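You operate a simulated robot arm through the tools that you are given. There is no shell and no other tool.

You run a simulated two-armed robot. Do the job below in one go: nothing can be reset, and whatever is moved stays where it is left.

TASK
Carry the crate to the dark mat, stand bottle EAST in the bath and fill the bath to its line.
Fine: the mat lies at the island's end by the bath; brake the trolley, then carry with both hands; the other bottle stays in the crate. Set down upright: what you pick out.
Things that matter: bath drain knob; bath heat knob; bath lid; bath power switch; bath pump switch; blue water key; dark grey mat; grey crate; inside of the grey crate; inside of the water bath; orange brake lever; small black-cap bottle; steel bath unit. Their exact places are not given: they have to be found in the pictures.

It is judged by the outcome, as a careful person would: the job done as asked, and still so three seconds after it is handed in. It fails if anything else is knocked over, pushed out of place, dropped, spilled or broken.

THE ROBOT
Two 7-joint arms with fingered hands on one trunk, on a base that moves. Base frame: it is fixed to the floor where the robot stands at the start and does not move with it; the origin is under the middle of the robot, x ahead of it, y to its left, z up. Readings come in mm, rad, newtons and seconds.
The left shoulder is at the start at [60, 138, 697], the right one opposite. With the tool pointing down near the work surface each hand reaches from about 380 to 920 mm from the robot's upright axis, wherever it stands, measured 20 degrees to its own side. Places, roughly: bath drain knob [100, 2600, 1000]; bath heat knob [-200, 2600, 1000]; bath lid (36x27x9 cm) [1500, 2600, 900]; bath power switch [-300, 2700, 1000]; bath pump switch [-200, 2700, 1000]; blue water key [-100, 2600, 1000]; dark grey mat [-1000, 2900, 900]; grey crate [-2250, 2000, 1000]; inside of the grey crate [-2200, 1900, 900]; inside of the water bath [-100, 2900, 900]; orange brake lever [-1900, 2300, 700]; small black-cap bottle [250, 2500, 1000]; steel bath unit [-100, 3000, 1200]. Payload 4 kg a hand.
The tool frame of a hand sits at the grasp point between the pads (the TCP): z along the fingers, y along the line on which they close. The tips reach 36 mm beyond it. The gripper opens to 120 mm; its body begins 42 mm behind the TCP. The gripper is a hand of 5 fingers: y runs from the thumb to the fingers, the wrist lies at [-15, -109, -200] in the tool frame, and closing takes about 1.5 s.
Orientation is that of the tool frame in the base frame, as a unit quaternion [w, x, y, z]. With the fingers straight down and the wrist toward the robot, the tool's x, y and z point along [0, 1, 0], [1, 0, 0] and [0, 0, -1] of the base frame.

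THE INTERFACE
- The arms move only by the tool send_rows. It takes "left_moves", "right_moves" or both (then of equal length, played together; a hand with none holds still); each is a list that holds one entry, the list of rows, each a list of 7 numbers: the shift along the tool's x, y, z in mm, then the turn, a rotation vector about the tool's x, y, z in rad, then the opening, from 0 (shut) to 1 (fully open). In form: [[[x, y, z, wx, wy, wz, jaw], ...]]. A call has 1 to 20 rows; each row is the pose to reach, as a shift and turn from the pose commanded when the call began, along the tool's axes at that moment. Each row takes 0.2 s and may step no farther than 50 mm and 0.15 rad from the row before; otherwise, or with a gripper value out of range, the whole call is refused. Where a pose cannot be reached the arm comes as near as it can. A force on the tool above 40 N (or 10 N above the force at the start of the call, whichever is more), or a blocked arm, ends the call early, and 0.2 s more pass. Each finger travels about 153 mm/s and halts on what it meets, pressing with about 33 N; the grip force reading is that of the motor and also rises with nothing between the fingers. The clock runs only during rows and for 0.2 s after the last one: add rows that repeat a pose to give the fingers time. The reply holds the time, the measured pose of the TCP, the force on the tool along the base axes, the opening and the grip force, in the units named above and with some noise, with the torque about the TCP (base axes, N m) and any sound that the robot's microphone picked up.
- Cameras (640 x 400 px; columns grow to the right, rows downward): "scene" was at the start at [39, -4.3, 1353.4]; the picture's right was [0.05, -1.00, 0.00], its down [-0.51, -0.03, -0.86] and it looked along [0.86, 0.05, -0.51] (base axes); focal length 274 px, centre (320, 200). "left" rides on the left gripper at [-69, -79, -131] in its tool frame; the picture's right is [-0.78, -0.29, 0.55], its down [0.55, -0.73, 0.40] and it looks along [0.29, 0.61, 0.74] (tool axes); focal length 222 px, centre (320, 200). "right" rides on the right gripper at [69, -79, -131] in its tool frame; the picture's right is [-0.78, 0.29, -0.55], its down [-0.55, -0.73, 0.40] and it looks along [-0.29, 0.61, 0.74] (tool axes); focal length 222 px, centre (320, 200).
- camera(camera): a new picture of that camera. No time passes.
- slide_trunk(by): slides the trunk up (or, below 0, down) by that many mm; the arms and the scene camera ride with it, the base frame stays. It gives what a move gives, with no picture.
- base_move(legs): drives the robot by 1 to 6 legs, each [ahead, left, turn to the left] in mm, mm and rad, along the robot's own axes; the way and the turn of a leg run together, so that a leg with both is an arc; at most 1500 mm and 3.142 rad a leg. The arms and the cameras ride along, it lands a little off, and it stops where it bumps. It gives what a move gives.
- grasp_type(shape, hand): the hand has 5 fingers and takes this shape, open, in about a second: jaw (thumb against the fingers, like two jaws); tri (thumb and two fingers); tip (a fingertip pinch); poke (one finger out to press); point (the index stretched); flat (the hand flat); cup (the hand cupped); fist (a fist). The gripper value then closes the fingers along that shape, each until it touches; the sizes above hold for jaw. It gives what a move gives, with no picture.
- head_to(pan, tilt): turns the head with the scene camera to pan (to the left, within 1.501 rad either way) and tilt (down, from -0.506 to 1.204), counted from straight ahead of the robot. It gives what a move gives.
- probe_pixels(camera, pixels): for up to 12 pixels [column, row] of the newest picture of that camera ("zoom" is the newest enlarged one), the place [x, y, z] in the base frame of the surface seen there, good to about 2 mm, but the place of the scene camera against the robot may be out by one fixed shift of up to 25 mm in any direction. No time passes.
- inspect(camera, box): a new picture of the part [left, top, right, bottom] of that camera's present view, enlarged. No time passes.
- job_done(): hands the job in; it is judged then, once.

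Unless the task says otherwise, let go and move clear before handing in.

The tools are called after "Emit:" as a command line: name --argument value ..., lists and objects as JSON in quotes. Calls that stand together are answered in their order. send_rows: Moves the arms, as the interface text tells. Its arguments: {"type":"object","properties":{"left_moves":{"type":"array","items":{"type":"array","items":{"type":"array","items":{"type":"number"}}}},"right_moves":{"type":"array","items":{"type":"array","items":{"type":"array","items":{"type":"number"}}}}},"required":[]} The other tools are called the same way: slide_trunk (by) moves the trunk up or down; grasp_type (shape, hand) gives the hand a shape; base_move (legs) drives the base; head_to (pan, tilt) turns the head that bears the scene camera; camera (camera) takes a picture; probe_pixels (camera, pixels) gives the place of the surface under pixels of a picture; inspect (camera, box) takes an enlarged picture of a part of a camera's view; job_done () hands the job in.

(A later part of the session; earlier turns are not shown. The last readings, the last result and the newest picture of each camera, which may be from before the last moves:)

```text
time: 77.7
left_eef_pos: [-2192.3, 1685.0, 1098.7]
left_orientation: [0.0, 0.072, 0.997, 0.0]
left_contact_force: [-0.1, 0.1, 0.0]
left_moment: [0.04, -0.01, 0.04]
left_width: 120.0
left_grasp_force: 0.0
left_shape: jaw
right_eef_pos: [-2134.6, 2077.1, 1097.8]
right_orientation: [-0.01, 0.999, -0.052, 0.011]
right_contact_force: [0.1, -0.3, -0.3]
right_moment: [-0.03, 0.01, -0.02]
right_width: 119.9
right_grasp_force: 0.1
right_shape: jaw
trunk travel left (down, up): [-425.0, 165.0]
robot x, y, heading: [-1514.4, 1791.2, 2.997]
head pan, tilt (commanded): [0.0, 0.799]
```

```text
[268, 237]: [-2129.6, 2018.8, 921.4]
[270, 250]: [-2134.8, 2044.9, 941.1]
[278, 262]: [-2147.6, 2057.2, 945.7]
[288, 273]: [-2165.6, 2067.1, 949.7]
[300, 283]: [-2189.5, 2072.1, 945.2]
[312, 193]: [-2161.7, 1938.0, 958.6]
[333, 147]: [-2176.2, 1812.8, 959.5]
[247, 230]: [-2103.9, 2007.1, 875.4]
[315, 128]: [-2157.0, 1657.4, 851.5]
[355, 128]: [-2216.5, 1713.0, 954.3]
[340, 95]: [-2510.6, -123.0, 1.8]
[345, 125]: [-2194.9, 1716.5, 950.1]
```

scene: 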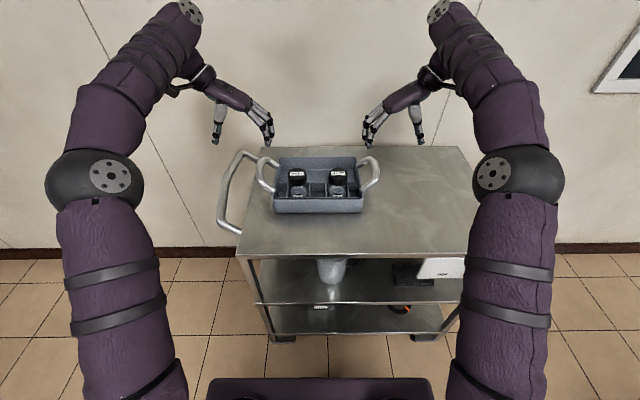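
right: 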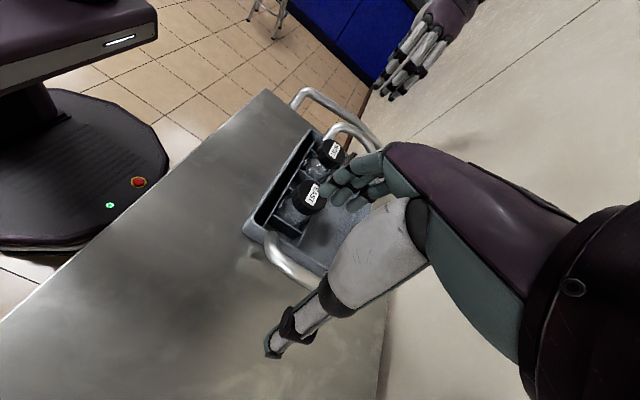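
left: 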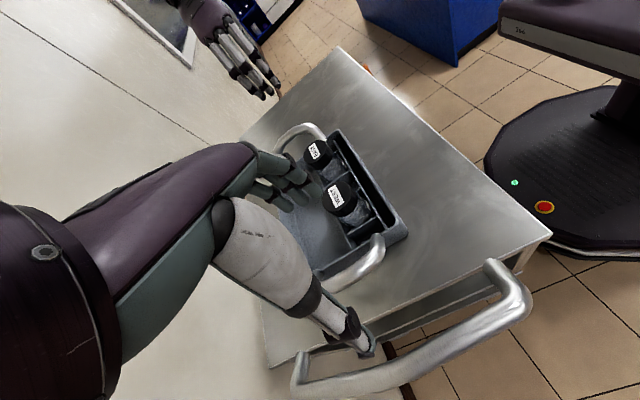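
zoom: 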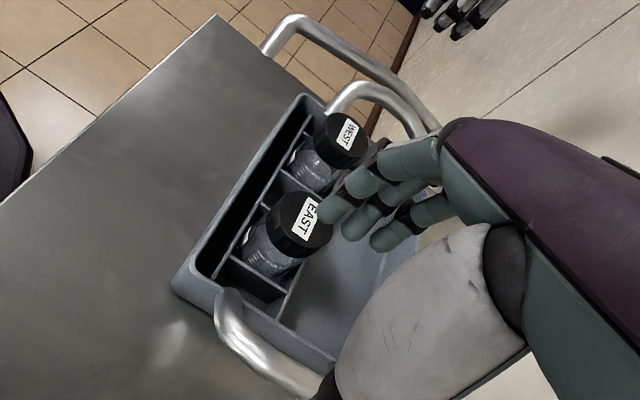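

Left handle's bar centre is about (−2229, 1709, 946), the right one's about (−2182, 2062, 944), the bars along my depth direction. I move both hands above them at z≈1010, half open, correcting the right hand's slight tilt.

Emit:
send_rows --left_moves '[[[8, 4, 16, 0, 0, 0, 0.9], [16, 7, 34, 0, 0, 0, 0.8], [24, 11, 52, 0, 0, 0, 0.7], [32, 15, 70, 0, 0, 0, 0.65], [40, 18, 88, 0, 0, 0, 0.65], [40, 18, 88, 0, 0, 0, 0.65]]]' --right_moves '[[[-9, 4, 16, -0.004, -0.004, 0.007, 0.9], [-19, 9, 34, -0.009, -0.008, 0.014, 0.8], [-28, 13, 52, -0.013, -0.012, 0.02, 0.7], [-38, 17, 70, -0.018, -0.016, 0.027, 0.65], [-47, 22, 86, -0.022, -0.02, 0.034, 0.65], [-47, 22, 86, -0.022, -0.02, 0.034, 0.65]]]'

Emit:
camera --camera "scene"

Emit:
camera --camera "left"

Emit:
camera --camera "right"

```text
time: 79.0
left_eef_pos: [-2228.8, 1708.4, 1014.1]
left_orientation: [0.0, 0.072, 0.997, 0.0]
left_contact_force: [-0.4, 0.4, 0.5]
left_moment: [-0.03, 0.0, 0.0]
left_width: 78.4
left_grasp_force: 0.1
left_shape: jaw
right_eef_pos: [-2180.1, 2061.9, 1009.1]
right_orientation: [0.001, 0.998, -0.069, 0.0]
right_contact_force: [-0.4, -0.2, 0.1]
right_moment: [0.01, -0.03, 0.01]
right_width: 78.3
right_grasp_force: 0.2
right_shape: jaw
trunk travel left (down, up): [-425.0, 165.0]
robot x, y, heading: [-1518.0, 1792.4, 2.997]
head pan, tilt (commanded): [0.0, 0.799]
```

```text
taken
```

scene: 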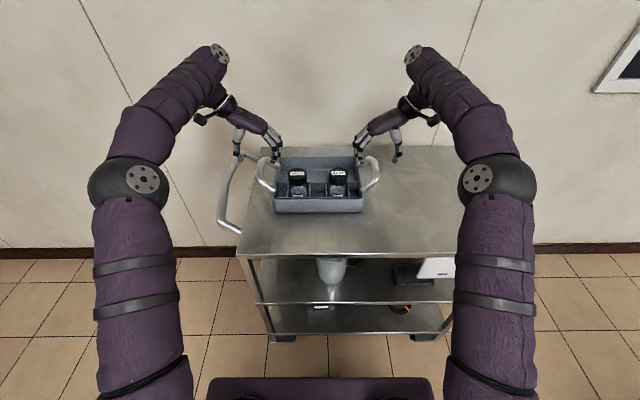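

```text
taken
```

left: 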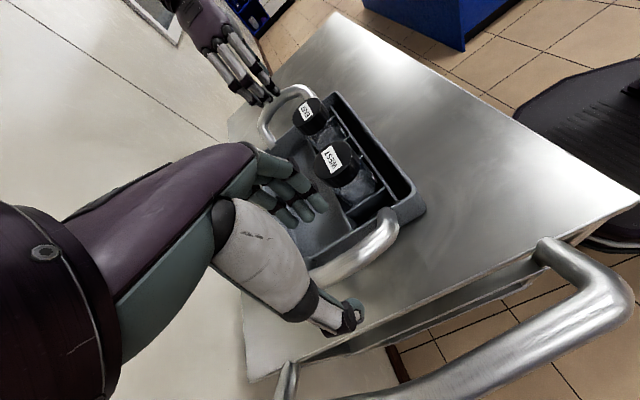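

```text
taken
```

right: 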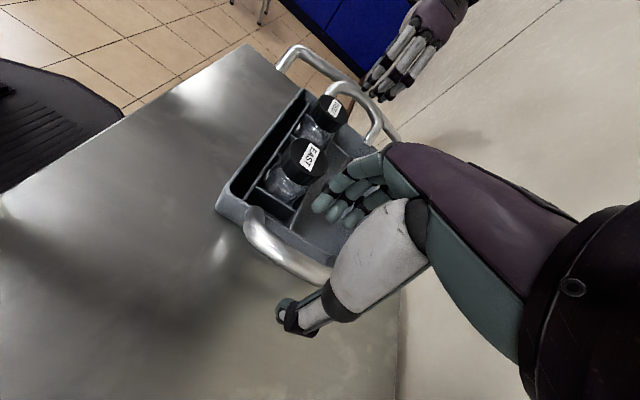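

The bars pass under the middle of each open hand. I probe along them once more from close up.

Emit:
probe_pixels --camera "left" --pixels '[[388, 218], [390, 232], [380, 247], [365, 258], [350, 268], [335, 277], [322, 283], [365, 248], [350, 258], [335, 266]]'

Emit:
probe_pixels --camera "right" --pixels '[[248, 215], [250, 230], [258, 245], [270, 257], [285, 267], [300, 276], [315, 283], [275, 248], [290, 257], [305, 265]]'

Emit:
inspect --camera "left" --box '[240, 150, 440, 350]'

Emit:
inspect --camera "right" --box '[220, 130, 420, 350]'

```text
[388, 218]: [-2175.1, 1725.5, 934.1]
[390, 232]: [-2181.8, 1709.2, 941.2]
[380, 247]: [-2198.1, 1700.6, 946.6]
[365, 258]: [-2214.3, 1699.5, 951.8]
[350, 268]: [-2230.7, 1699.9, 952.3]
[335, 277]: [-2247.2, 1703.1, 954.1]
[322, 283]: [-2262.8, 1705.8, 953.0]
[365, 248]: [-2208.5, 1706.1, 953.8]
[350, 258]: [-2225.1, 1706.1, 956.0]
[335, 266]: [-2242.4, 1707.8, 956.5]
```

```text
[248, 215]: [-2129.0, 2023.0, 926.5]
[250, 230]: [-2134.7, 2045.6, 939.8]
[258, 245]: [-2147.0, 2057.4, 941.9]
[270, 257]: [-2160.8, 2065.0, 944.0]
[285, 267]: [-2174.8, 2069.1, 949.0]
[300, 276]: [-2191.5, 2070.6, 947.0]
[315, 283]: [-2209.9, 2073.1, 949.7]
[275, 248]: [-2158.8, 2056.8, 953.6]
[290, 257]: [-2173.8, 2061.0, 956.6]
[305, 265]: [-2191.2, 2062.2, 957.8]
```

```text
2.00 times, centred on (340, 250) of left
```

zoom: 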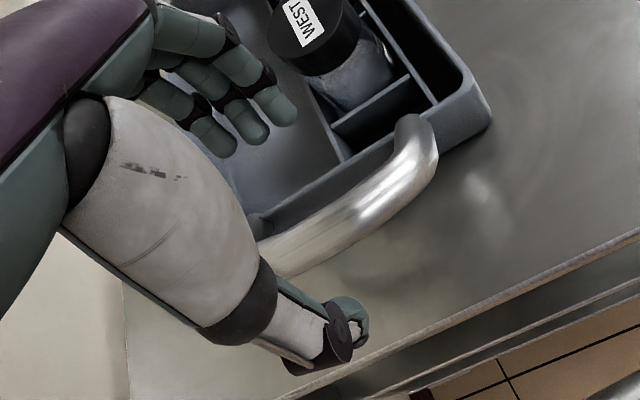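

```text
1.82 times, centred on (320, 240) of right
```

zoom: 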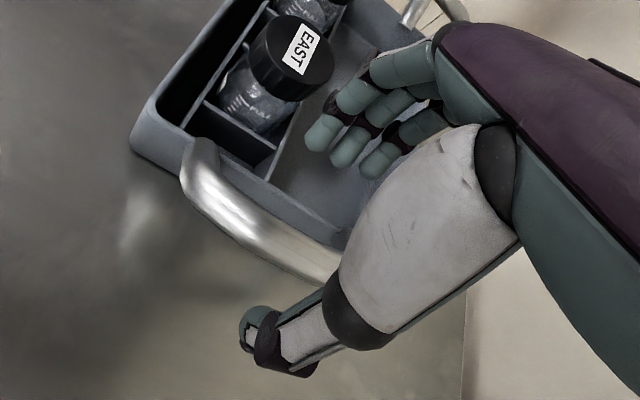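

Bars: left centre ≈ (y 1709, z 948), right ≈ (y 2062, z 949); both hands are centred on them. I lower both to z≈947, still open.

Emit:
send_rows --left_moves '[[[0, 0, 12, 0, 0, 0, 0.65], [0, 0, 24, 0, 0, 0, 0.65], [0, 0, 36, 0, 0, 0, 0.65], [0, 0, 48, 0, 0, 0, 0.65], [0, 0, 58, 0, 0, 0, 0.65], [0, 0, 66, 0, 0, 0, 0.65], [0, 0, 66, 0, 0, 0, 0.65]]]' --right_moves '[[[0, 0, 12, 0, 0, 0, 0.65], [0, 0, 23, 0, 0, 0, 0.65], [0, 0, 34, 0, 0, 0, 0.65], [0, 0, 45, 0, 0, 0, 0.65], [0, 0, 54, 0, 0, 0, 0.65], [0, 0, 61, 0, 0, 0, 0.65], [0, 0, 61, 0, 0, 0, 0.65]]]'

Emit:
inspect --camera "left" --box '[240, 150, 440, 350]'

Emit:
inspect --camera "right" --box '[220, 130, 420, 350]'

Emit:
inspect --camera "scene" --box '[210, 110, 430, 250]'

```text
time: 80.7
left_eef_pos: [-2228.4, 1708.5, 946.5]
left_orientation: [0.0, 0.072, 0.997, 0.0]
left_contact_force: [-1.3, 0.2, 2.0]
left_moment: [0.11, 0.02, -0.02]
left_width: 78.3
left_grasp_force: 0.0
left_shape: jaw
right_eef_pos: [-2181.1, 2062.1, 948.3]
right_orientation: [0.0, 0.998, -0.069, 0.0]
right_contact_force: [-0.7, -0.3, 0.0]
right_moment: [0.0, 0.01, 0.01]
right_width: 78.2
right_grasp_force: 0.1
right_shape: jaw
trunk travel left (down, up): [-425.0, 165.0]
robot x, y, heading: [-1518.9, 1792.7, 2.995]
head pan, tilt (commanded): [0.0, 0.799]
```

```text
2.00 times, centred on (340, 250) of left
```

zoom: 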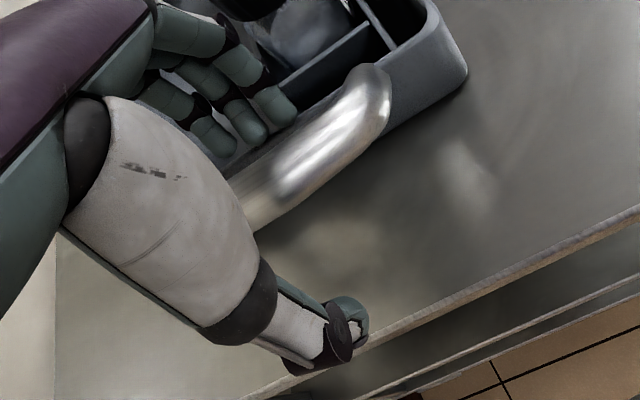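

```text
1.82 times, centred on (320, 240) of right
```

zoom: 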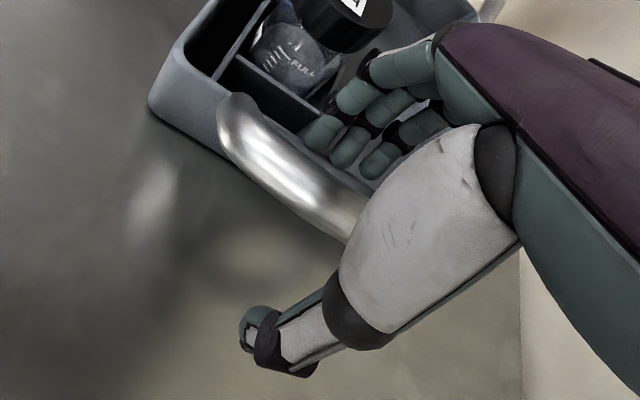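

```text
2.86 times, centred on (320, 180) of scene
```

zoom: 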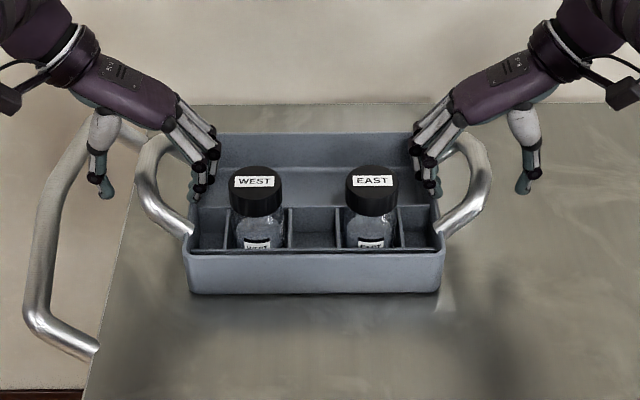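

A faint 2 N touch on the left, none on the right; I raise the left hand 2 mm and close both hands on the bars.

Emit:
send_rows --left_moves '[[[0, 0, -2, 0, 0, 0, 0.5], [0, 0, -2, 0, 0, 0, 0.35], [0, 0, -2, 0, 0, 0, 0.2], [0, 0, -2, 0, 0, 0, 0.1], [0, 0, -2, 0, 0, 0, 0], [0, 0, -2, 0, 0, 0, 0], [0, 0, -2, 0, 0, 0, 0], [0, 0, -2, 0, 0, 0, 0], [0, 0, -2, 0, 0, 0, 0]]]' --right_moves '[[[0, 0, 0, 0, 0, 0, 0.5], [0, 0, 0, 0, 0, 0, 0.35], [0, 0, 0, 0, 0, 0, 0.2], [0, 0, 0, 0, 0, 0, 0.1], [0, 0, 0, 0, 0, 0, 0], [0, 0, 0, 0, 0, 0, 0], [0, 0, 0, 0, 0, 0, 0], [0, 0, 0, 0, 0, 0, 0], [0, 0, 0, 0, 0, 0, 0]]]'

Emit:
inspect --camera "left" --box '[240, 150, 440, 350]'

Emit:
inspect --camera "right" --box '[220, 130, 420, 350]'

Emit:
inspect --camera "scene" --box '[210, 110, 430, 250]'

```text
time: 82.7
left_eef_pos: [-2228.8, 1708.1, 947.4]
left_orientation: [0.0, 0.073, 0.997, 0.0]
left_contact_force: [-0.5, -3.1, 0.8]
left_moment: [0.05, 0.01, -0.12]
left_width: 0.2
left_grasp_force: 32.5
left_shape: jaw
right_eef_pos: [-2181.5, 2061.2, 948.7]
right_orientation: [0.001, 0.998, -0.069, 0.0]
right_contact_force: [0.6, 3.2, 0.2]
right_moment: [0.01, 0.02, 0.13]
right_width: 0.0
right_grasp_force: 32.8
right_shape: jaw
trunk travel left (down, up): [-425.0, 165.0]
robot x, y, heading: [-1518.3, 1790.8, 3.0]
head pan, tilt (commanded): [0.0, 0.799]
```

```text
2.00 times, centred on (340, 250) of left
```

zoom: 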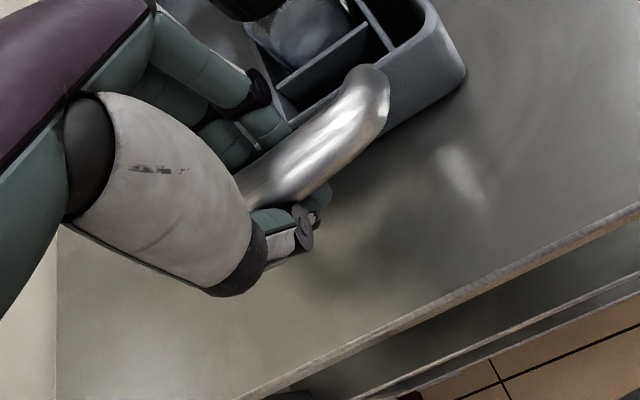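

```text
1.82 times, centred on (320, 240) of right
```

zoom: 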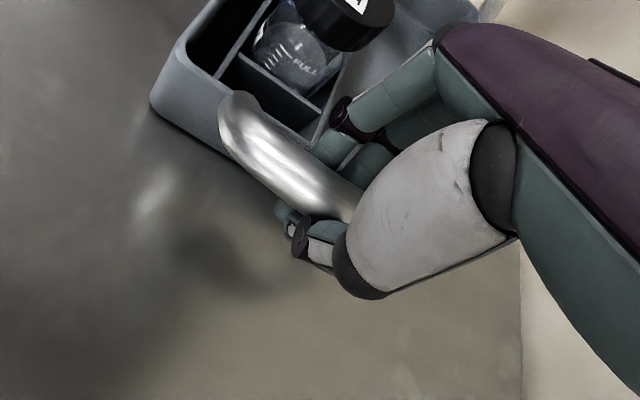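

```text
2.86 times, centred on (320, 180) of scene
```

zoom: 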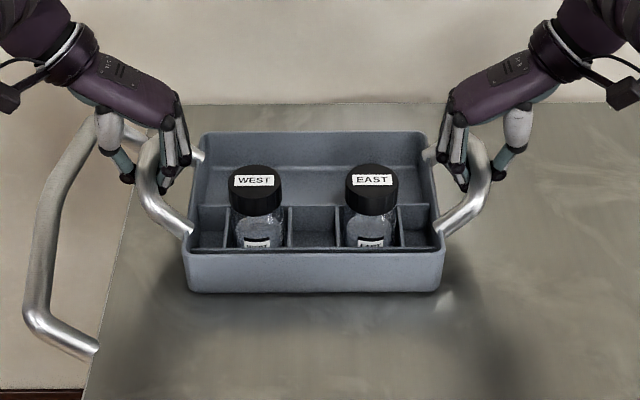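

Both hands are wrapped round the bars (grip ≈ 33 N each). I lift slowly by 30 mm and check.

Emit:
send_rows --left_moves '[[[0, 0, -2, 0, 0, 0, 0], [0, 0, -5, 0, 0, 0, 0], [0, 0, -8, 0, 0, 0, 0], [0, 0, -12, 0, 0, 0, 0], [0, 0, -16, 0, 0, 0, 0], [0, 0, -20, 0, 0, 0, 0], [0, 0, -25, 0, 0, 0, 0], [0, 0, -30, 0, 0, 0, 0], [0, 0, -30, 0, 0, 0, 0]]]' --right_moves '[[[0, 0, -2, 0, 0, 0, 0], [0, 0, -5, 0, 0, 0, 0], [0, 0, -8, 0, 0, 0, 0], [0, 0, -12, 0, 0, 0, 0], [0, 0, -16, 0, 0, 0, 0], [0, 0, -20, 0, 0, 0, 0], [0, 0, -25, 0, 0, 0, 0], [0, 0, -30, 0, 0, 0, 0], [0, 0, -30, 0, 0, 0, 0]]]'

Emit:
inspect --camera "scene" --box '[210, 110, 430, 250]'

```text
time: 84.7
left_eef_pos: [-2230.8, 1708.3, 977.8]
left_orientation: [-0.001, 0.072, 0.997, 0.0]
left_contact_force: [-0.7, -3.1, -3.9]
left_moment: [0.03, 0.0, -0.07]
left_width: 0.1
left_grasp_force: 32.5
left_shape: jaw
right_eef_pos: [-2183.3, 2063.2, 976.9]
right_orientation: [0.001, 0.998, -0.07, 0.001]
right_contact_force: [0.6, 4.5, -4.8]
right_moment: [0.0, 0.03, 0.1]
right_width: 0.0
right_grasp_force: 33.5
right_shape: jaw
trunk travel left (down, up): [-425.0, 165.0]
robot x, y, heading: [-1516.9, 1793.9, 2.997]
head pan, tilt (commanded): [0.0, 0.799]
```

```text
2.86 times, centred on (320, 180) of scene
```

zoom: 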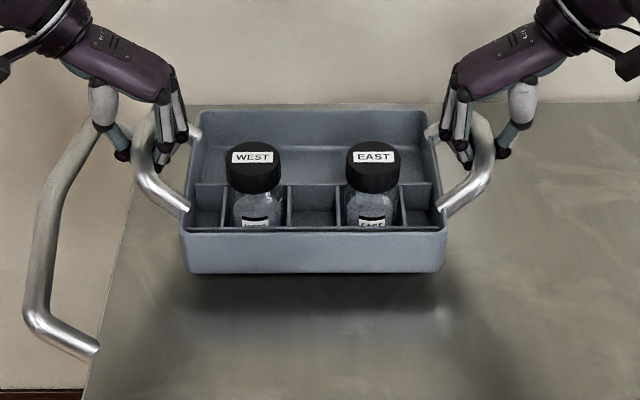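

The crate came up level (≈4–5 N per hand). I raise the trunk 80 mm with it, back off 550 mm, and turn right to face the island.

Emit:
slide_trunk --by 80

Emit:
base_move --legs '[[-550, 0, 0]]'

Emit:
camera --camera "scene"

```text
time: 85.8
left_eef_pos: [-2229.7, 1708.7, 1057.0]
left_orientation: [0.001, 0.073, 0.997, 0.001]
left_contact_force: [-1.5, -4.3, -5.3]
left_moment: [0.05, 0.0, -0.09]
left_width: 0.1
left_grasp_force: 33.6
left_shape: jaw
right_eef_pos: [-2182.3, 2061.8, 1056.6]
right_orientation: [0.001, 0.998, -0.07, 0.001]
right_contact_force: [0.2, 4.6, -3.9]
right_moment: [0.03, 0.02, 0.12]
right_width: 0.1
right_grasp_force: 33.0
right_shape: jaw
trunk travel left (down, up): [-505.0, 85.0]
robot x, y, heading: [-1519.8, 1792.8, 2.995]
head pan, tilt (commanded): [0.0, 0.799]
```

```text
time: 89.0
left_eef_pos: [-1692.9, 1630.5, 1057.7]
left_orientation: [-0.001, 0.073, 0.997, 0.0]
left_contact_force: [-1.1, -5.4, -3.9]
left_moment: [0.0, 0.05, -0.07]
left_width: 0.0
left_grasp_force: 32.7
left_shape: jaw
right_eef_pos: [-1646.2, 1984.3, 1057.4]
right_orientation: [0.001, 0.998, -0.07, 0.0]
right_contact_force: [2.6, 4.0, -4.2]
right_moment: [-0.01, 0.05, 0.11]
right_width: 0.0
right_grasp_force: 32.7
right_shape: jaw
trunk travel left (down, up): [-505.0, 85.0]
robot x, y, heading: [-984.5, 1715.4, 2.997]
head pan, tilt (commanded): [0.0, 0.799]
```

```text
taken
```

scene: 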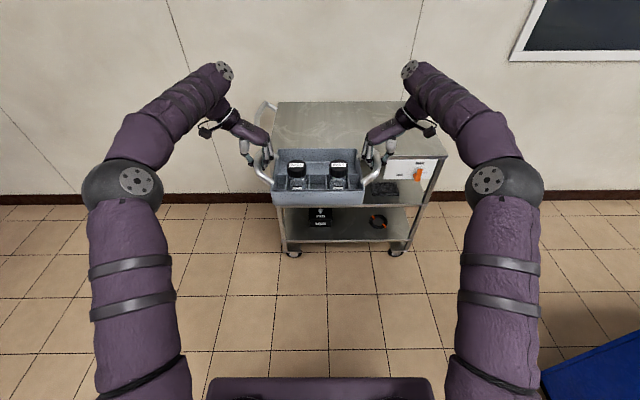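

The crate is steady and clear of the trolley, whose lever is still up. I turn right about 1.56 rad to face the island and look for the mat.

Emit:
base_move --legs '[[0, 0, -0.78], [0, 0, -0.78]]'

Emit:
head_to --pan 0.0 --tilt 0.55

Emit:
camera --camera "scene"

```text
time: 93.5
left_eef_pos: [-1059.8, 2424.2, 1056.6]
left_orientation: [0.0, 0.759, 0.651, -0.001]
left_contact_force: [-4.0, 1.0, -4.9]
left_moment: [0.04, -0.01, -0.12]
left_width: 0.0
left_grasp_force: 33.2
left_shape: jaw
right_eef_pos: [-704.4, 2375.0, 1057.3]
right_orientation: [-0.001, -0.654, 0.756, 0.0]
right_contact_force: [4.7, -1.1, -3.8]
right_moment: [0.01, 0.01, 0.07]
right_width: 0.0
right_grasp_force: 33.3
right_shape: jaw
trunk travel left (down, up): [-505.0, 85.0]
robot x, y, heading: [-983.3, 1715.8, 1.419]
head pan, tilt (commanded): [0.0, 0.799]
```

```text
time: 94.3
left_eef_pos: [-1058.7, 2424.3, 1056.7]
left_orientation: [0.0, 0.759, 0.651, -0.001]
left_contact_force: [-0.8, -0.3, -4.2]
left_moment: [0.06, -0.03, -0.09]
left_width: 0.0
left_grasp_force: 33.0
left_shape: jaw
right_eef_pos: [-705.3, 2374.6, 1057.2]
right_orientation: [-0.001, -0.653, 0.757, 0.0]
right_contact_force: [1.9, -0.6, -4.6]
right_moment: [0.05, 0.0, 0.1]
right_width: 0.0
right_grasp_force: 32.7
right_shape: jaw
trunk travel left (down, up): [-505.0, 85.0]
robot x, y, heading: [-983.8, 1709.3, 1.419]
head pan, tilt (commanded): [0.0, 0.55]
```

```text
taken
```

scene: 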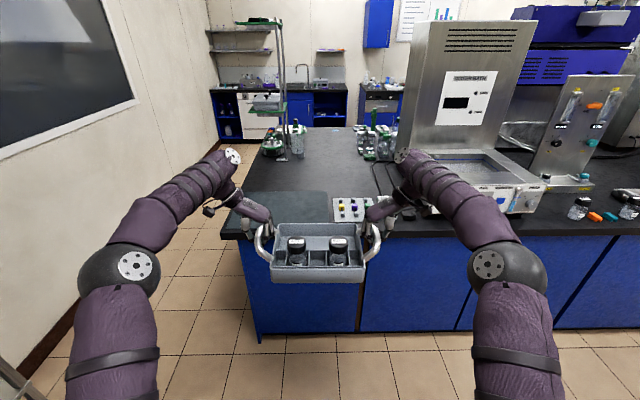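

I see the mat at the island's left front corner (about columns 245-332, rows 192-225), with a small coloured-valve strip just right of it. I probe its corners.

Emit:
inspect --camera "scene" --box '[220, 150, 420, 275]'

Emit:
probe_pixels --camera "zoom" --pixels '[[90, 130], [345, 130], [355, 200], [90, 200], [60, 250], [200, 150], [420, 170], [25, 270], [420, 230], [90, 60]]'

```text
3.20 times, centred on (320, 212) of scene
```

zoom: 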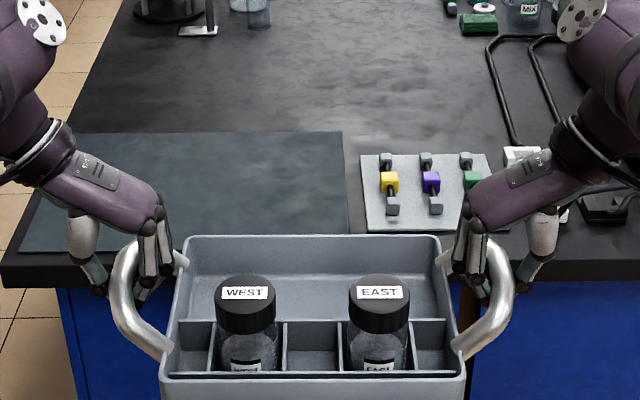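

```text
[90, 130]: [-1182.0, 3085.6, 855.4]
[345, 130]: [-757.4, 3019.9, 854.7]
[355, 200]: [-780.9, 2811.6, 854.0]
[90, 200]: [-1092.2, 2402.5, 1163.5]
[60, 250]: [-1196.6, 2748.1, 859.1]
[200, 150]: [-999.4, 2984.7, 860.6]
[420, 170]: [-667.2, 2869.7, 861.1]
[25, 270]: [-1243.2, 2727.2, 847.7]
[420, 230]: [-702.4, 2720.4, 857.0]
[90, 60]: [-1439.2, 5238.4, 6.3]
```

Mat: scene readings give centre ≈ (−991, 2899), i.e. about (−979, 2877, 855) after the camera's shift; its sides line up with my heading. I check the elbows' positions and a few more spots before driving in.

Emit:
probe_pixels --camera "scene" --pixels '[[135, 265], [160, 220], [510, 265], [480, 210], [262, 240], [372, 245], [295, 240], [338, 240], [340, 213], [358, 213]]'

Emit:
camera --camera "left"

Emit:
camera --camera "right"

```text
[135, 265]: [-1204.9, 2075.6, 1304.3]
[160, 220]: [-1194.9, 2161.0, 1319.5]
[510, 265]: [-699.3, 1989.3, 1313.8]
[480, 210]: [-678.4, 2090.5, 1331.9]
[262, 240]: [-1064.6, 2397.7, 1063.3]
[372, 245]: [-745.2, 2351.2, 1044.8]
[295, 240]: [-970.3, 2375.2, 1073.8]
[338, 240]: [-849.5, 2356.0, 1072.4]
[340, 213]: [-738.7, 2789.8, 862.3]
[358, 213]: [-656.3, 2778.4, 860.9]
```

```text
taken
```

left: 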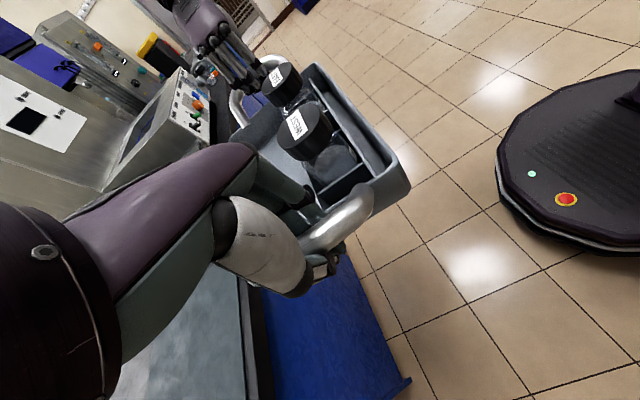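

```text
taken
```

right: 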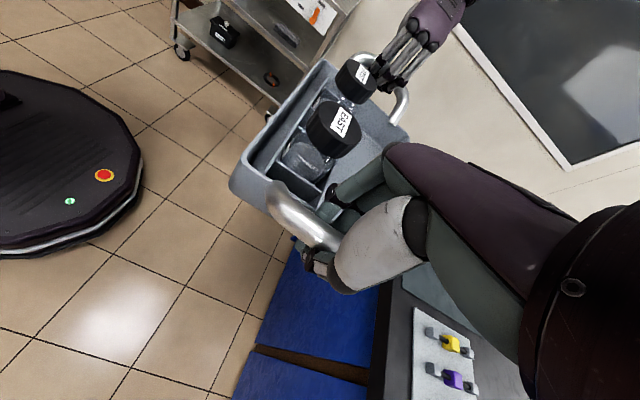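

Elbows ride high (z≈1300), well clear. I drive the crate over the mat.

Emit:
base_move --legs '[[0, 188, 0], [440, 0, 0]]'

Emit:
camera --camera "scene"

Emit:
camera --camera "left"

Emit:
camera --camera "right"

```text
time: 98.0
left_eef_pos: [-1182.0, 2881.3, 1056.4]
left_orientation: [0.0, 0.758, 0.652, -0.001]
left_contact_force: [-4.2, 0.6, -4.6]
left_moment: [0.02, 0.0, -0.07]
left_width: 0.1
left_grasp_force: 33.1
left_shape: jaw
right_eef_pos: [-828.5, 2832.2, 1056.0]
right_orientation: [-0.001, -0.654, 0.757, 0.0]
right_contact_force: [3.4, -1.4, -4.3]
right_moment: [0.01, 0.0, 0.12]
right_width: 0.0
right_grasp_force: 33.3
right_shape: jaw
trunk travel left (down, up): [-505.0, 85.0]
robot x, y, heading: [-1103.1, 2165.8, 1.419]
head pan, tilt (commanded): [0.0, 0.55]
```

```text
taken
```

scene: 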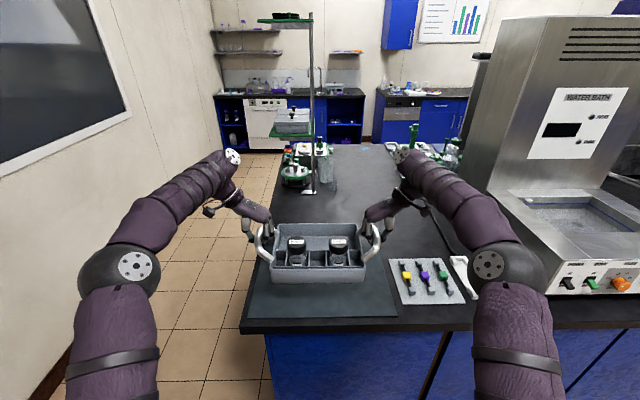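

```text
taken
```

left: 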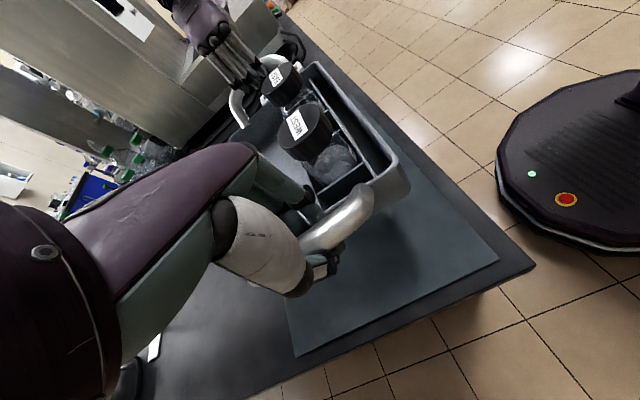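

```text
taken
```

right: 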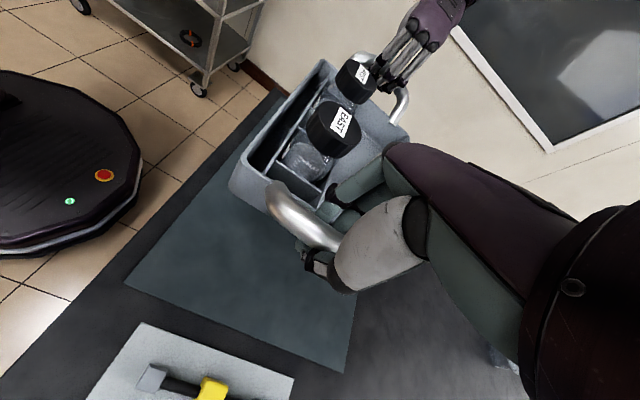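

The crate hangs over the mat. I probe the mat's corners from both hand cameras: left view (490,257) and (303,350), right view (130,284) and (340,368).

Emit:
probe_pixels --camera "left" --pixels '[[493, 257], [304, 350], [420, 290], [330, 300]]'

Emit:
probe_pixels --camera "right" --pixels '[[130, 284], [340, 367], [200, 280], [290, 320], [140, 330], [210, 390]]'

```text
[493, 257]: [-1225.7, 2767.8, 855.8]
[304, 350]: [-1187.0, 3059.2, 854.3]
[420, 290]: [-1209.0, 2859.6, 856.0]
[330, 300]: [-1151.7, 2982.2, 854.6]
```

```text
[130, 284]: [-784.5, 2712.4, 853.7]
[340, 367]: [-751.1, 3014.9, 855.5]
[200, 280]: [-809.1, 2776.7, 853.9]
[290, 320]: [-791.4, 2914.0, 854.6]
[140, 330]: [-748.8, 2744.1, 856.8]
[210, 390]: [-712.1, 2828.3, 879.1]
```

Mat corners: (−1228, 2766), (−1187, 3062), (−785, 2710), (−750, 3017); centre (−988, 2889). The crate centre is at (−1005, 2857), so I lower the trunk 80 mm and shift the crate 25 mm ahead.

Emit:
slide_trunk --by -80

Emit:
send_rows --left_moves '[[[5, 0, 0, 0, 0, 0, 0], [10, 0, 0, 0, 0, 0, 0], [15, 0, 0, 0, 0, 0, 0], [20, 0, 0, 0, 0, 0, 0], [25, 0, 0, 0, 0, 0, 0], [25, 0, 5, 0, 0, 0, 0], [25, 0, 10, 0, 0, 0, 0], [25, 0, 14, 0, 0, 0, 0], [25, 0, 18, 0, 0, 0, 0]]]' --right_moves '[[[-5, 0, 0, 0, 0, 0, 0], [-10, 0, 0, 0, 0, 0, 0], [-15, 0, 0, 0, 0, 0, 0], [-20, 0, 0, 0, 0, 0, 0], [-25, 0, 0, 0, 0, 0, 0], [-25, 0, 5, 0, 0, 0, 0], [-25, 0, 10, 0, 0, 0, 0], [-25, 0, 14, 0, 0, 0, 0], [-25, 0, 18, 0, 0, 0, 0]]]'

Emit:
camera --camera "scene"

```text
time: 99.2
left_eef_pos: [-1182.2, 2879.1, 977.5]
left_orientation: [-0.001, 0.758, 0.652, 0.0]
left_contact_force: [-1.9, 0.2, -4.4]
left_moment: [0.04, -0.04, -0.1]
left_width: 0.0
left_grasp_force: 32.7
left_shape: jaw
right_eef_pos: [-828.3, 2832.4, 976.9]
right_orientation: [-0.001, -0.654, 0.756, 0.0]
right_contact_force: [2.1, -1.1, -3.8]
right_moment: [0.0, 0.04, 0.14]
right_width: 0.1
right_grasp_force: 33.2
right_shape: jaw
trunk travel left (down, up): [-425.0, 165.0]
robot x, y, heading: [-1104.6, 2168.7, 1.422]
head pan, tilt (commanded): [0.0, 0.55]
```

```text
time: 101.2
left_eef_pos: [-1179.3, 2906.2, 959.8]
left_orientation: [0.001, 0.759, 0.652, 0.0]
left_contact_force: [-3.2, 0.2, -3.3]
left_moment: [0.03, -0.01, -0.08]
left_width: 0.2
left_grasp_force: 32.6
left_shape: jaw
right_eef_pos: [-825.1, 2857.2, 960.1]
right_orientation: [-0.002, -0.654, 0.757, 0.0]
right_contact_force: [3.6, -0.9, -4.5]
right_moment: [0.02, -0.02, 0.07]
right_width: 0.2
right_grasp_force: 32.6
right_shape: jaw
trunk travel left (down, up): [-425.0, 165.0]
robot x, y, heading: [-1105.0, 2165.2, 1.42]
head pan, tilt (commanded): [0.0, 0.55]
```

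```text
taken
```

scene: 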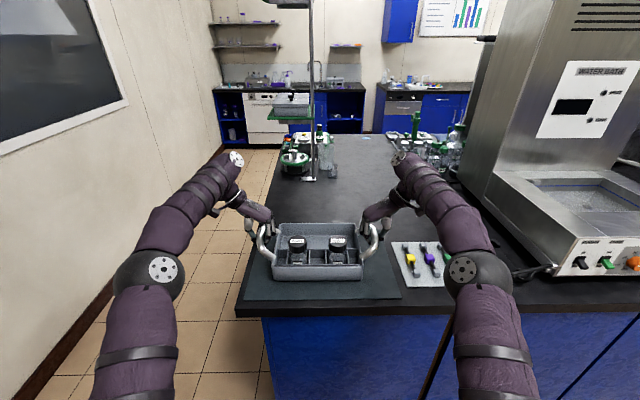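

About 9 mm remain by the earlier grasp height. I lower slowly until the weight comes off the hands.

Emit:
send_rows --left_moves '[[[0, 0, 2, 0, 0, 0, 0], [0, 0, 4, 0, 0, 0, 0], [0, 0, 6, 0, 0, 0, 0], [0, 0, 7, 0, 0, 0, 0], [0, 0, 8, 0, 0, 0, 0], [0, 0, 9, 0, 0, 0, 0], [0, 0, 9, 0, 0, 0, 0]]]' --right_moves '[[[0, 0, 2, 0, 0, 0, 0], [0, 0, 4, 0, 0, 0, 0], [0, 0, 6, 0, 0, 0, 0], [0, 0, 7, 0, 0, 0, 0], [0, 0, 8, 0, 0, 0, 0], [0, 0, 9, 0, 0, 0, 0], [0, 0, 9, 0, 0, 0, 0]]]'

Emit:
inspect --camera "scene" --box '[220, 200, 420, 325]'

```text
time: 102.8
left_eef_pos: [-1179.3, 2906.0, 948.8]
left_orientation: [0.0, 0.758, 0.652, 0.0]
left_contact_force: [-4.1, 1.6, -1.1]
left_moment: [-0.04, 0.02, -0.06]
left_width: 0.1
left_grasp_force: 33.0
left_shape: jaw
right_eef_pos: [-824.8, 2855.6, 949.1]
right_orientation: [-0.001, -0.654, 0.757, 0.002]
right_contact_force: [4.4, 2.6, 2.7]
right_moment: [0.01, -0.02, 0.1]
right_width: 0.0
right_grasp_force: 32.9
right_shape: jaw
trunk travel left (down, up): [-425.0, 165.0]
robot x, y, heading: [-1104.0, 2169.9, 1.419]
head pan, tilt (commanded): [0.0, 0.55]
```

```text
3.20 times, centred on (320, 262) of scene
```

zoom: 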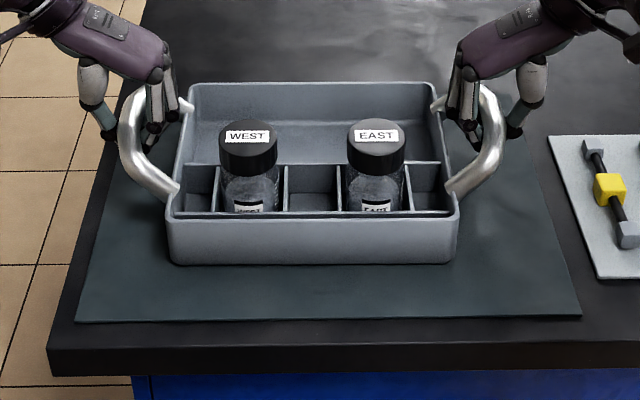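

The crate rests on the mat (hand forces have come off). I open both hands to the same half-open width and rise straight up.

Emit:
send_rows --left_moves '[[[0, 0, 0, 0, 0, 0, 0.2], [0, 0, 0, 0, 0, 0, 0.4], [0, 0, 0, 0, 0, 0, 0.6], [0, 0, 0, 0, 0, 0, 0.65], [0, 0, 0, 0, 0, 0, 0.65], [0, 0, 0, 0, 0, 0, 0.65]]]' --right_moves '[[[0, 0, 0, 0, 0, 0, 0.2], [0, 0, 0, 0, 0, 0, 0.4], [0, 0, 0, 0, 0, 0, 0.6], [0, 0, 0, 0, 0, 0, 0.65], [0, 0, 0, 0, 0, 0, 0.65], [0, 0, 0, 0, 0, 0, 0.65]]]'

Emit:
camera --camera "left"

Emit:
camera --camera "right"

Emit:
inspect --camera "scene" --box '[220, 200, 420, 325]'

```text
time: 104.2
left_eef_pos: [-1178.4, 2904.9, 950.2]
left_orientation: [0.0, 0.758, 0.652, 0.0]
left_contact_force: [0.1, 1.4, 1.3]
left_moment: [-0.02, -0.07, 0.0]
left_width: 77.6
left_grasp_force: 0.0
left_shape: jaw
right_eef_pos: [-825.0, 2855.4, 949.6]
right_orientation: [0.0, -0.654, 0.756, 0.001]
right_contact_force: [2.4, -1.3, 1.6]
right_moment: [0.0, -0.01, 0.03]
right_width: 76.1
right_grasp_force: 0.0
right_shape: jaw
trunk travel left (down, up): [-425.0, 165.0]
robot x, y, heading: [-1100.8, 2168.6, 1.42]
head pan, tilt (commanded): [0.0, 0.55]
```

```text
taken
```

left: 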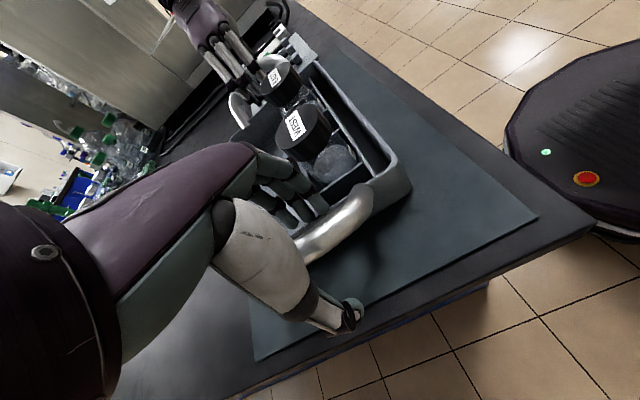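

```text
taken
```

right: 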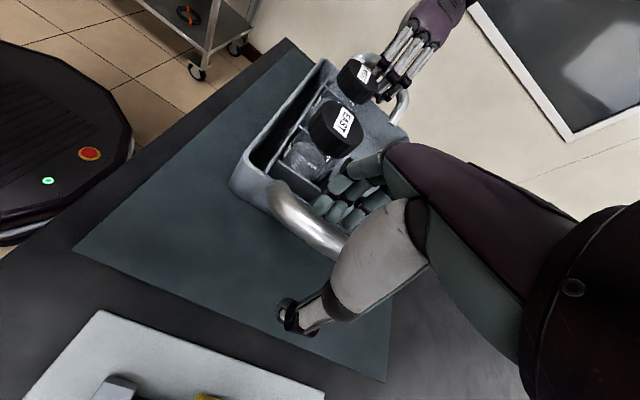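

```text
3.20 times, centred on (320, 262) of scene
```

zoom: 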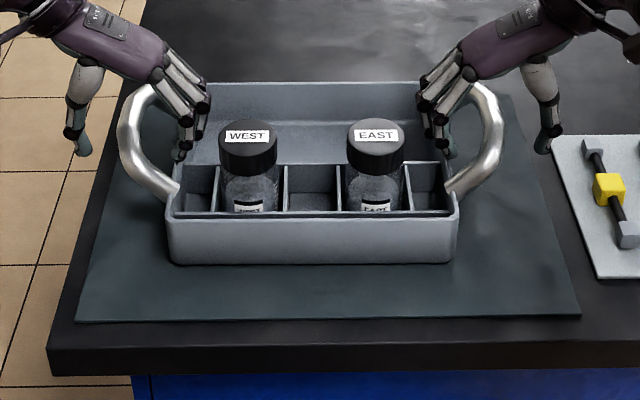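

Both hands are open and off the bars. I rise straight up ~130 mm.

Emit:
send_rows --left_moves '[[[0, 0, -5, 0, 0, 0, 0.65], [0, 0, -12, 0, 0, 0, 0.65], [0, 0, -24, 0, 0, 0, 0.65], [0, 0, -40, 0, 0, 0, 0.65], [0, 0, -60, 0, 0, 0, 0.65], [0, 0, -85, 0, 0, 0, 0.65], [0, 0, -110, 0, 0, 0, 0.65], [0, 0, -130, 0, 0, 0, 0.65]]]' --right_moves '[[[0, 0, -5, 0, 0, 0, 0.65], [0, 0, -12, 0, 0, 0, 0.65], [0, 0, -24, 0, 0, 0, 0.65], [0, 0, -40, 0, 0, 0, 0.65], [0, 0, -60, 0, 0, 0, 0.65], [0, 0, -85, 0, 0, 0, 0.65], [0, 0, -110, 0, 0, 0, 0.65], [0, 0, -130, 0, 0, 0, 0.65]]]'

Emit:
camera --camera "scene"

Emit:
camera --camera "right"

```text
time: 106.0
left_eef_pos: [-1183.0, 2891.2, 1069.5]
left_orientation: [0.001, 0.758, 0.652, -0.001]
left_contact_force: [-0.5, -0.2, 0.0]
left_moment: [-0.02, -0.01, -0.01]
left_width: 77.8
left_grasp_force: 0.0
left_shape: jaw
left hand out of reach, approached as far as the arm can: row 7, 8
right_eef_pos: [-826.6, 2840.5, 1057.3]
right_orientation: [-0.001, -0.654, 0.757, 0.0]
right_contact_force: [0.8, -0.1, -0.2]
right_moment: [0.0, 0.01, 0.0]
right_width: 77.6
right_grasp_force: 0.1
right_shape: jaw
right hand out of reach, approached as far as the arm can: row 6, 7, 8
trunk travel left (down, up): [-425.0, 165.0]
robot x, y, heading: [-1101.8, 2171.9, 1.42]
head pan, tilt (commanded): [0.0, 0.55]
```

```text
taken
```

scene: 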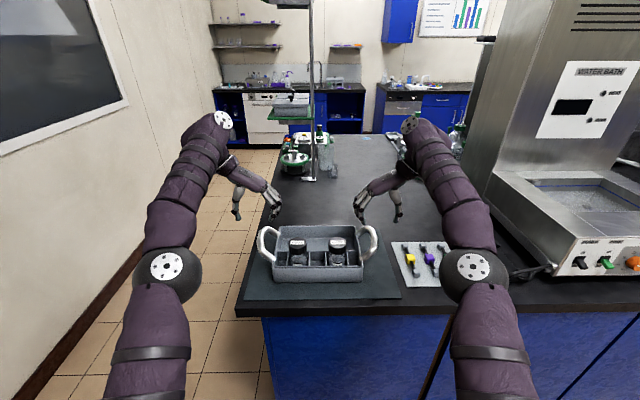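

```text
taken
```

right: 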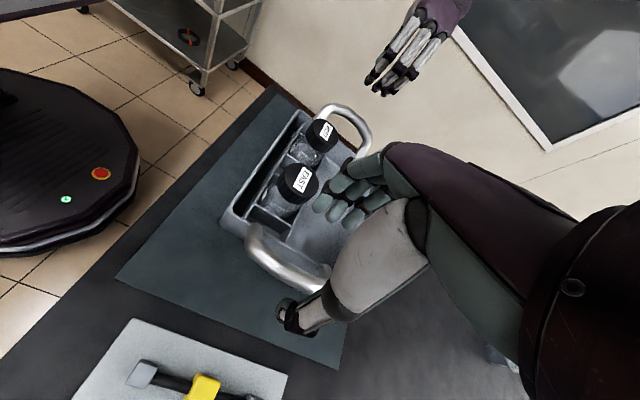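

The crate sits on the mat and both hands are clear. Now bottle EAST: I probe its cap from the right camera, near (300,180), and look closer.

Emit:
inspect --camera "right" --box '[210, 90, 370, 250]'

Emit:
probe_pixels --camera "right" --pixels '[[284, 178], [299, 168], [313, 180], [305, 190], [298, 197], [290, 190], [299, 180], [322, 133], [270, 230], [300, 260], [225, 220], [296, 118]]'

```text
2.50 times, centred on (290, 170) of right
```

zoom: 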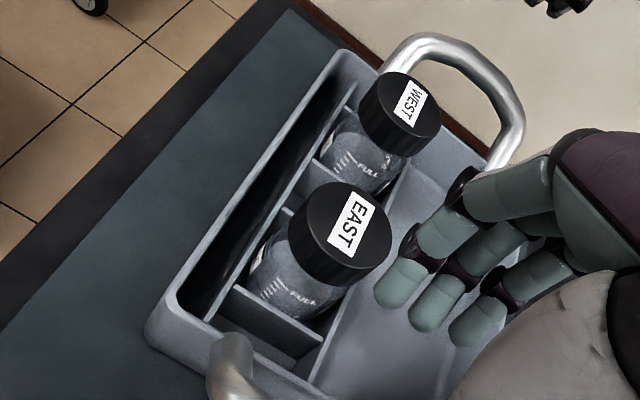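

```text
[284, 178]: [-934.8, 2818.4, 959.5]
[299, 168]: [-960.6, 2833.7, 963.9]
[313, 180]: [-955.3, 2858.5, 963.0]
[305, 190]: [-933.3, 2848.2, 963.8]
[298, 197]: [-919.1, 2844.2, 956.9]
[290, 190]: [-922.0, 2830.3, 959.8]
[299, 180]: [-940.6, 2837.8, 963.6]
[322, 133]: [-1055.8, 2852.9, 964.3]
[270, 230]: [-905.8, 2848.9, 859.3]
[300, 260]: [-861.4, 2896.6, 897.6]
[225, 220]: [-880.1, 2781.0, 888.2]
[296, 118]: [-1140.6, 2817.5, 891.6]
```

EAST's cap top centre is at about (−941, 2839, 964), radius ≈22. I move the right hand over it at the present height and check before descending.

Emit:
send_rows --right_moves '[[[4, 23, 0, 0, 0, 0, 0.65], [8, 46, 0, 0, 0, 0, 0.65], [11, 69, 0, 0, 0, 0, 0.65], [15, 92, 0, 0, 0, 0, 0.65], [18, 113, 0, 0, 0, 0, 0.65], [18, 113, 0, 0, 0, 0, 0.65]]]'

Emit:
camera --camera "right"

Emit:
inspect --camera "scene" --box '[240, 170, 420, 300]'

Emit:
camera --camera "left"

```text
time: 107.4
left_eef_pos: [-1182.6, 2891.9, 1069.8]
left_orientation: [0.001, 0.758, 0.652, -0.001]
left_contact_force: [-0.2, -0.2, -0.1]
left_moment: [0.03, -0.01, 0.0]
left_width: 77.9
left_grasp_force: 0.1
left_shape: jaw
right_eef_pos: [-938.7, 2839.4, 1055.6]
right_orientation: [0.0, -0.654, 0.757, 0.0]
right_contact_force: [-1.0, 0.1, 0.1]
right_moment: [0.02, 0.0, 0.01]
right_width: 78.0
right_grasp_force: 0.1
right_shape: jaw
trunk travel left (down, up): [-425.0, 165.0]
robot x, y, heading: [-1105.3, 2169.3, 1.42]
head pan, tilt (commanded): [0.0, 0.55]
```

```text
taken
```

right: 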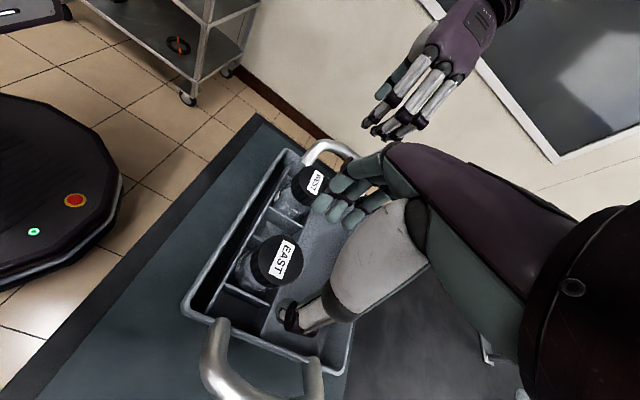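

```text
3.08 times, centred on (330, 235) of scene
```

zoom: 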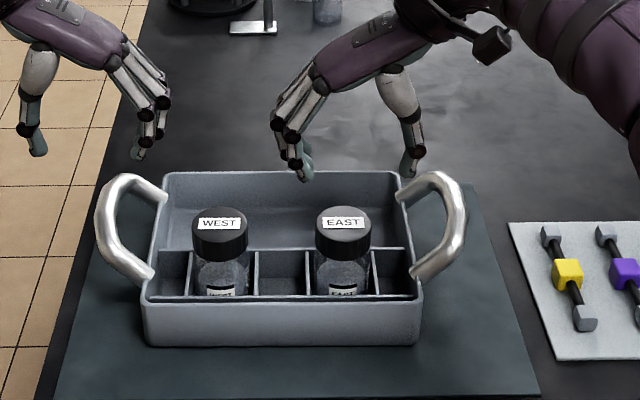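

```text
taken
```

left: 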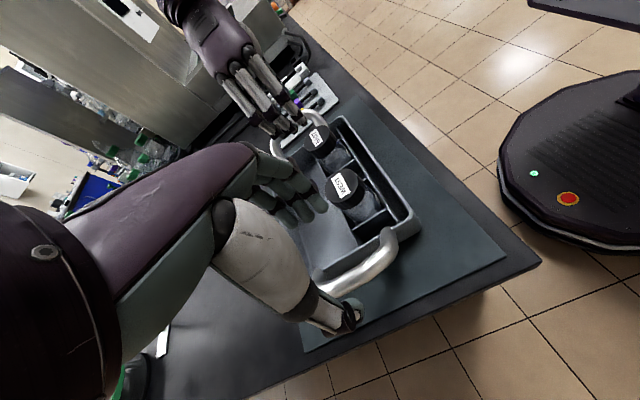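

Emit:
inspect --camera "right" --box '[230, 210, 330, 310]'

Emit:
probe_pixels --camera "right" --pixels '[[283, 260], [266, 252], [280, 241], [298, 258], [292, 270], [284, 280], [272, 262], [286, 250]]'

Emit:
inspect --camera "scene" --box '[300, 225, 370, 275]'

Emit:
probe_pixels --camera "zoom" --pixels '[[315, 120], [260, 130], [330, 80], [300, 85], [380, 120], [310, 100], [320, 180], [250, 175], [390, 175], [315, 60]]'

```text
4.00 times, centred on (280, 260) of right
```

zoom: 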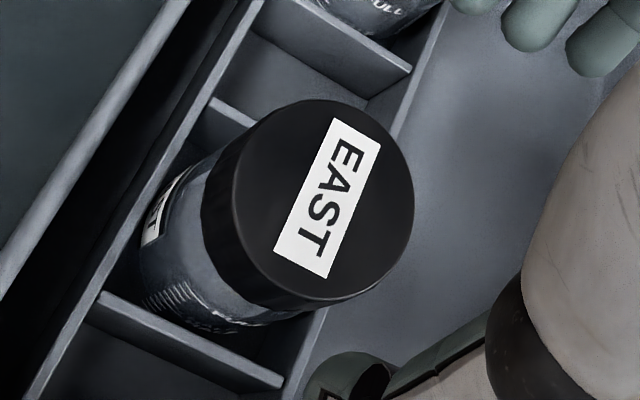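

```text
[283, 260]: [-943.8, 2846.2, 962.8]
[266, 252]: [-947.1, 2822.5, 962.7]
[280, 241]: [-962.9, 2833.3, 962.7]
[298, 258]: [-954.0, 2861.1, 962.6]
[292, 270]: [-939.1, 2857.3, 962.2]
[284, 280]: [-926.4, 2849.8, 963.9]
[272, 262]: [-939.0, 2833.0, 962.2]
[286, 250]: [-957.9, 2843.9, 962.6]
```

```text
8.00 times, centred on (335, 250) of scene
```

zoom: 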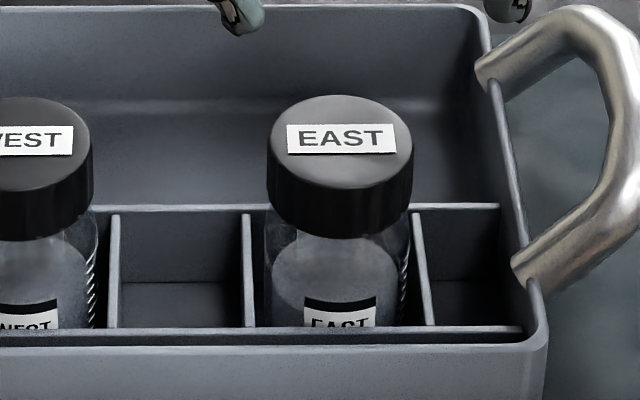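

```text
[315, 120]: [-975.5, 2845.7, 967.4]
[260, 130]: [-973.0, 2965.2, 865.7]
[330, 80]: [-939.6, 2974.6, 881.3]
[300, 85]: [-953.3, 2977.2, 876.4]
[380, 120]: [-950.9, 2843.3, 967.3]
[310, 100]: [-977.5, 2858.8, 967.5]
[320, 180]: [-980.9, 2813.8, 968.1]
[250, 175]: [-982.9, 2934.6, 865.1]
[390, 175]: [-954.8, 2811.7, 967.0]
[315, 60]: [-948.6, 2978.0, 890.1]
```

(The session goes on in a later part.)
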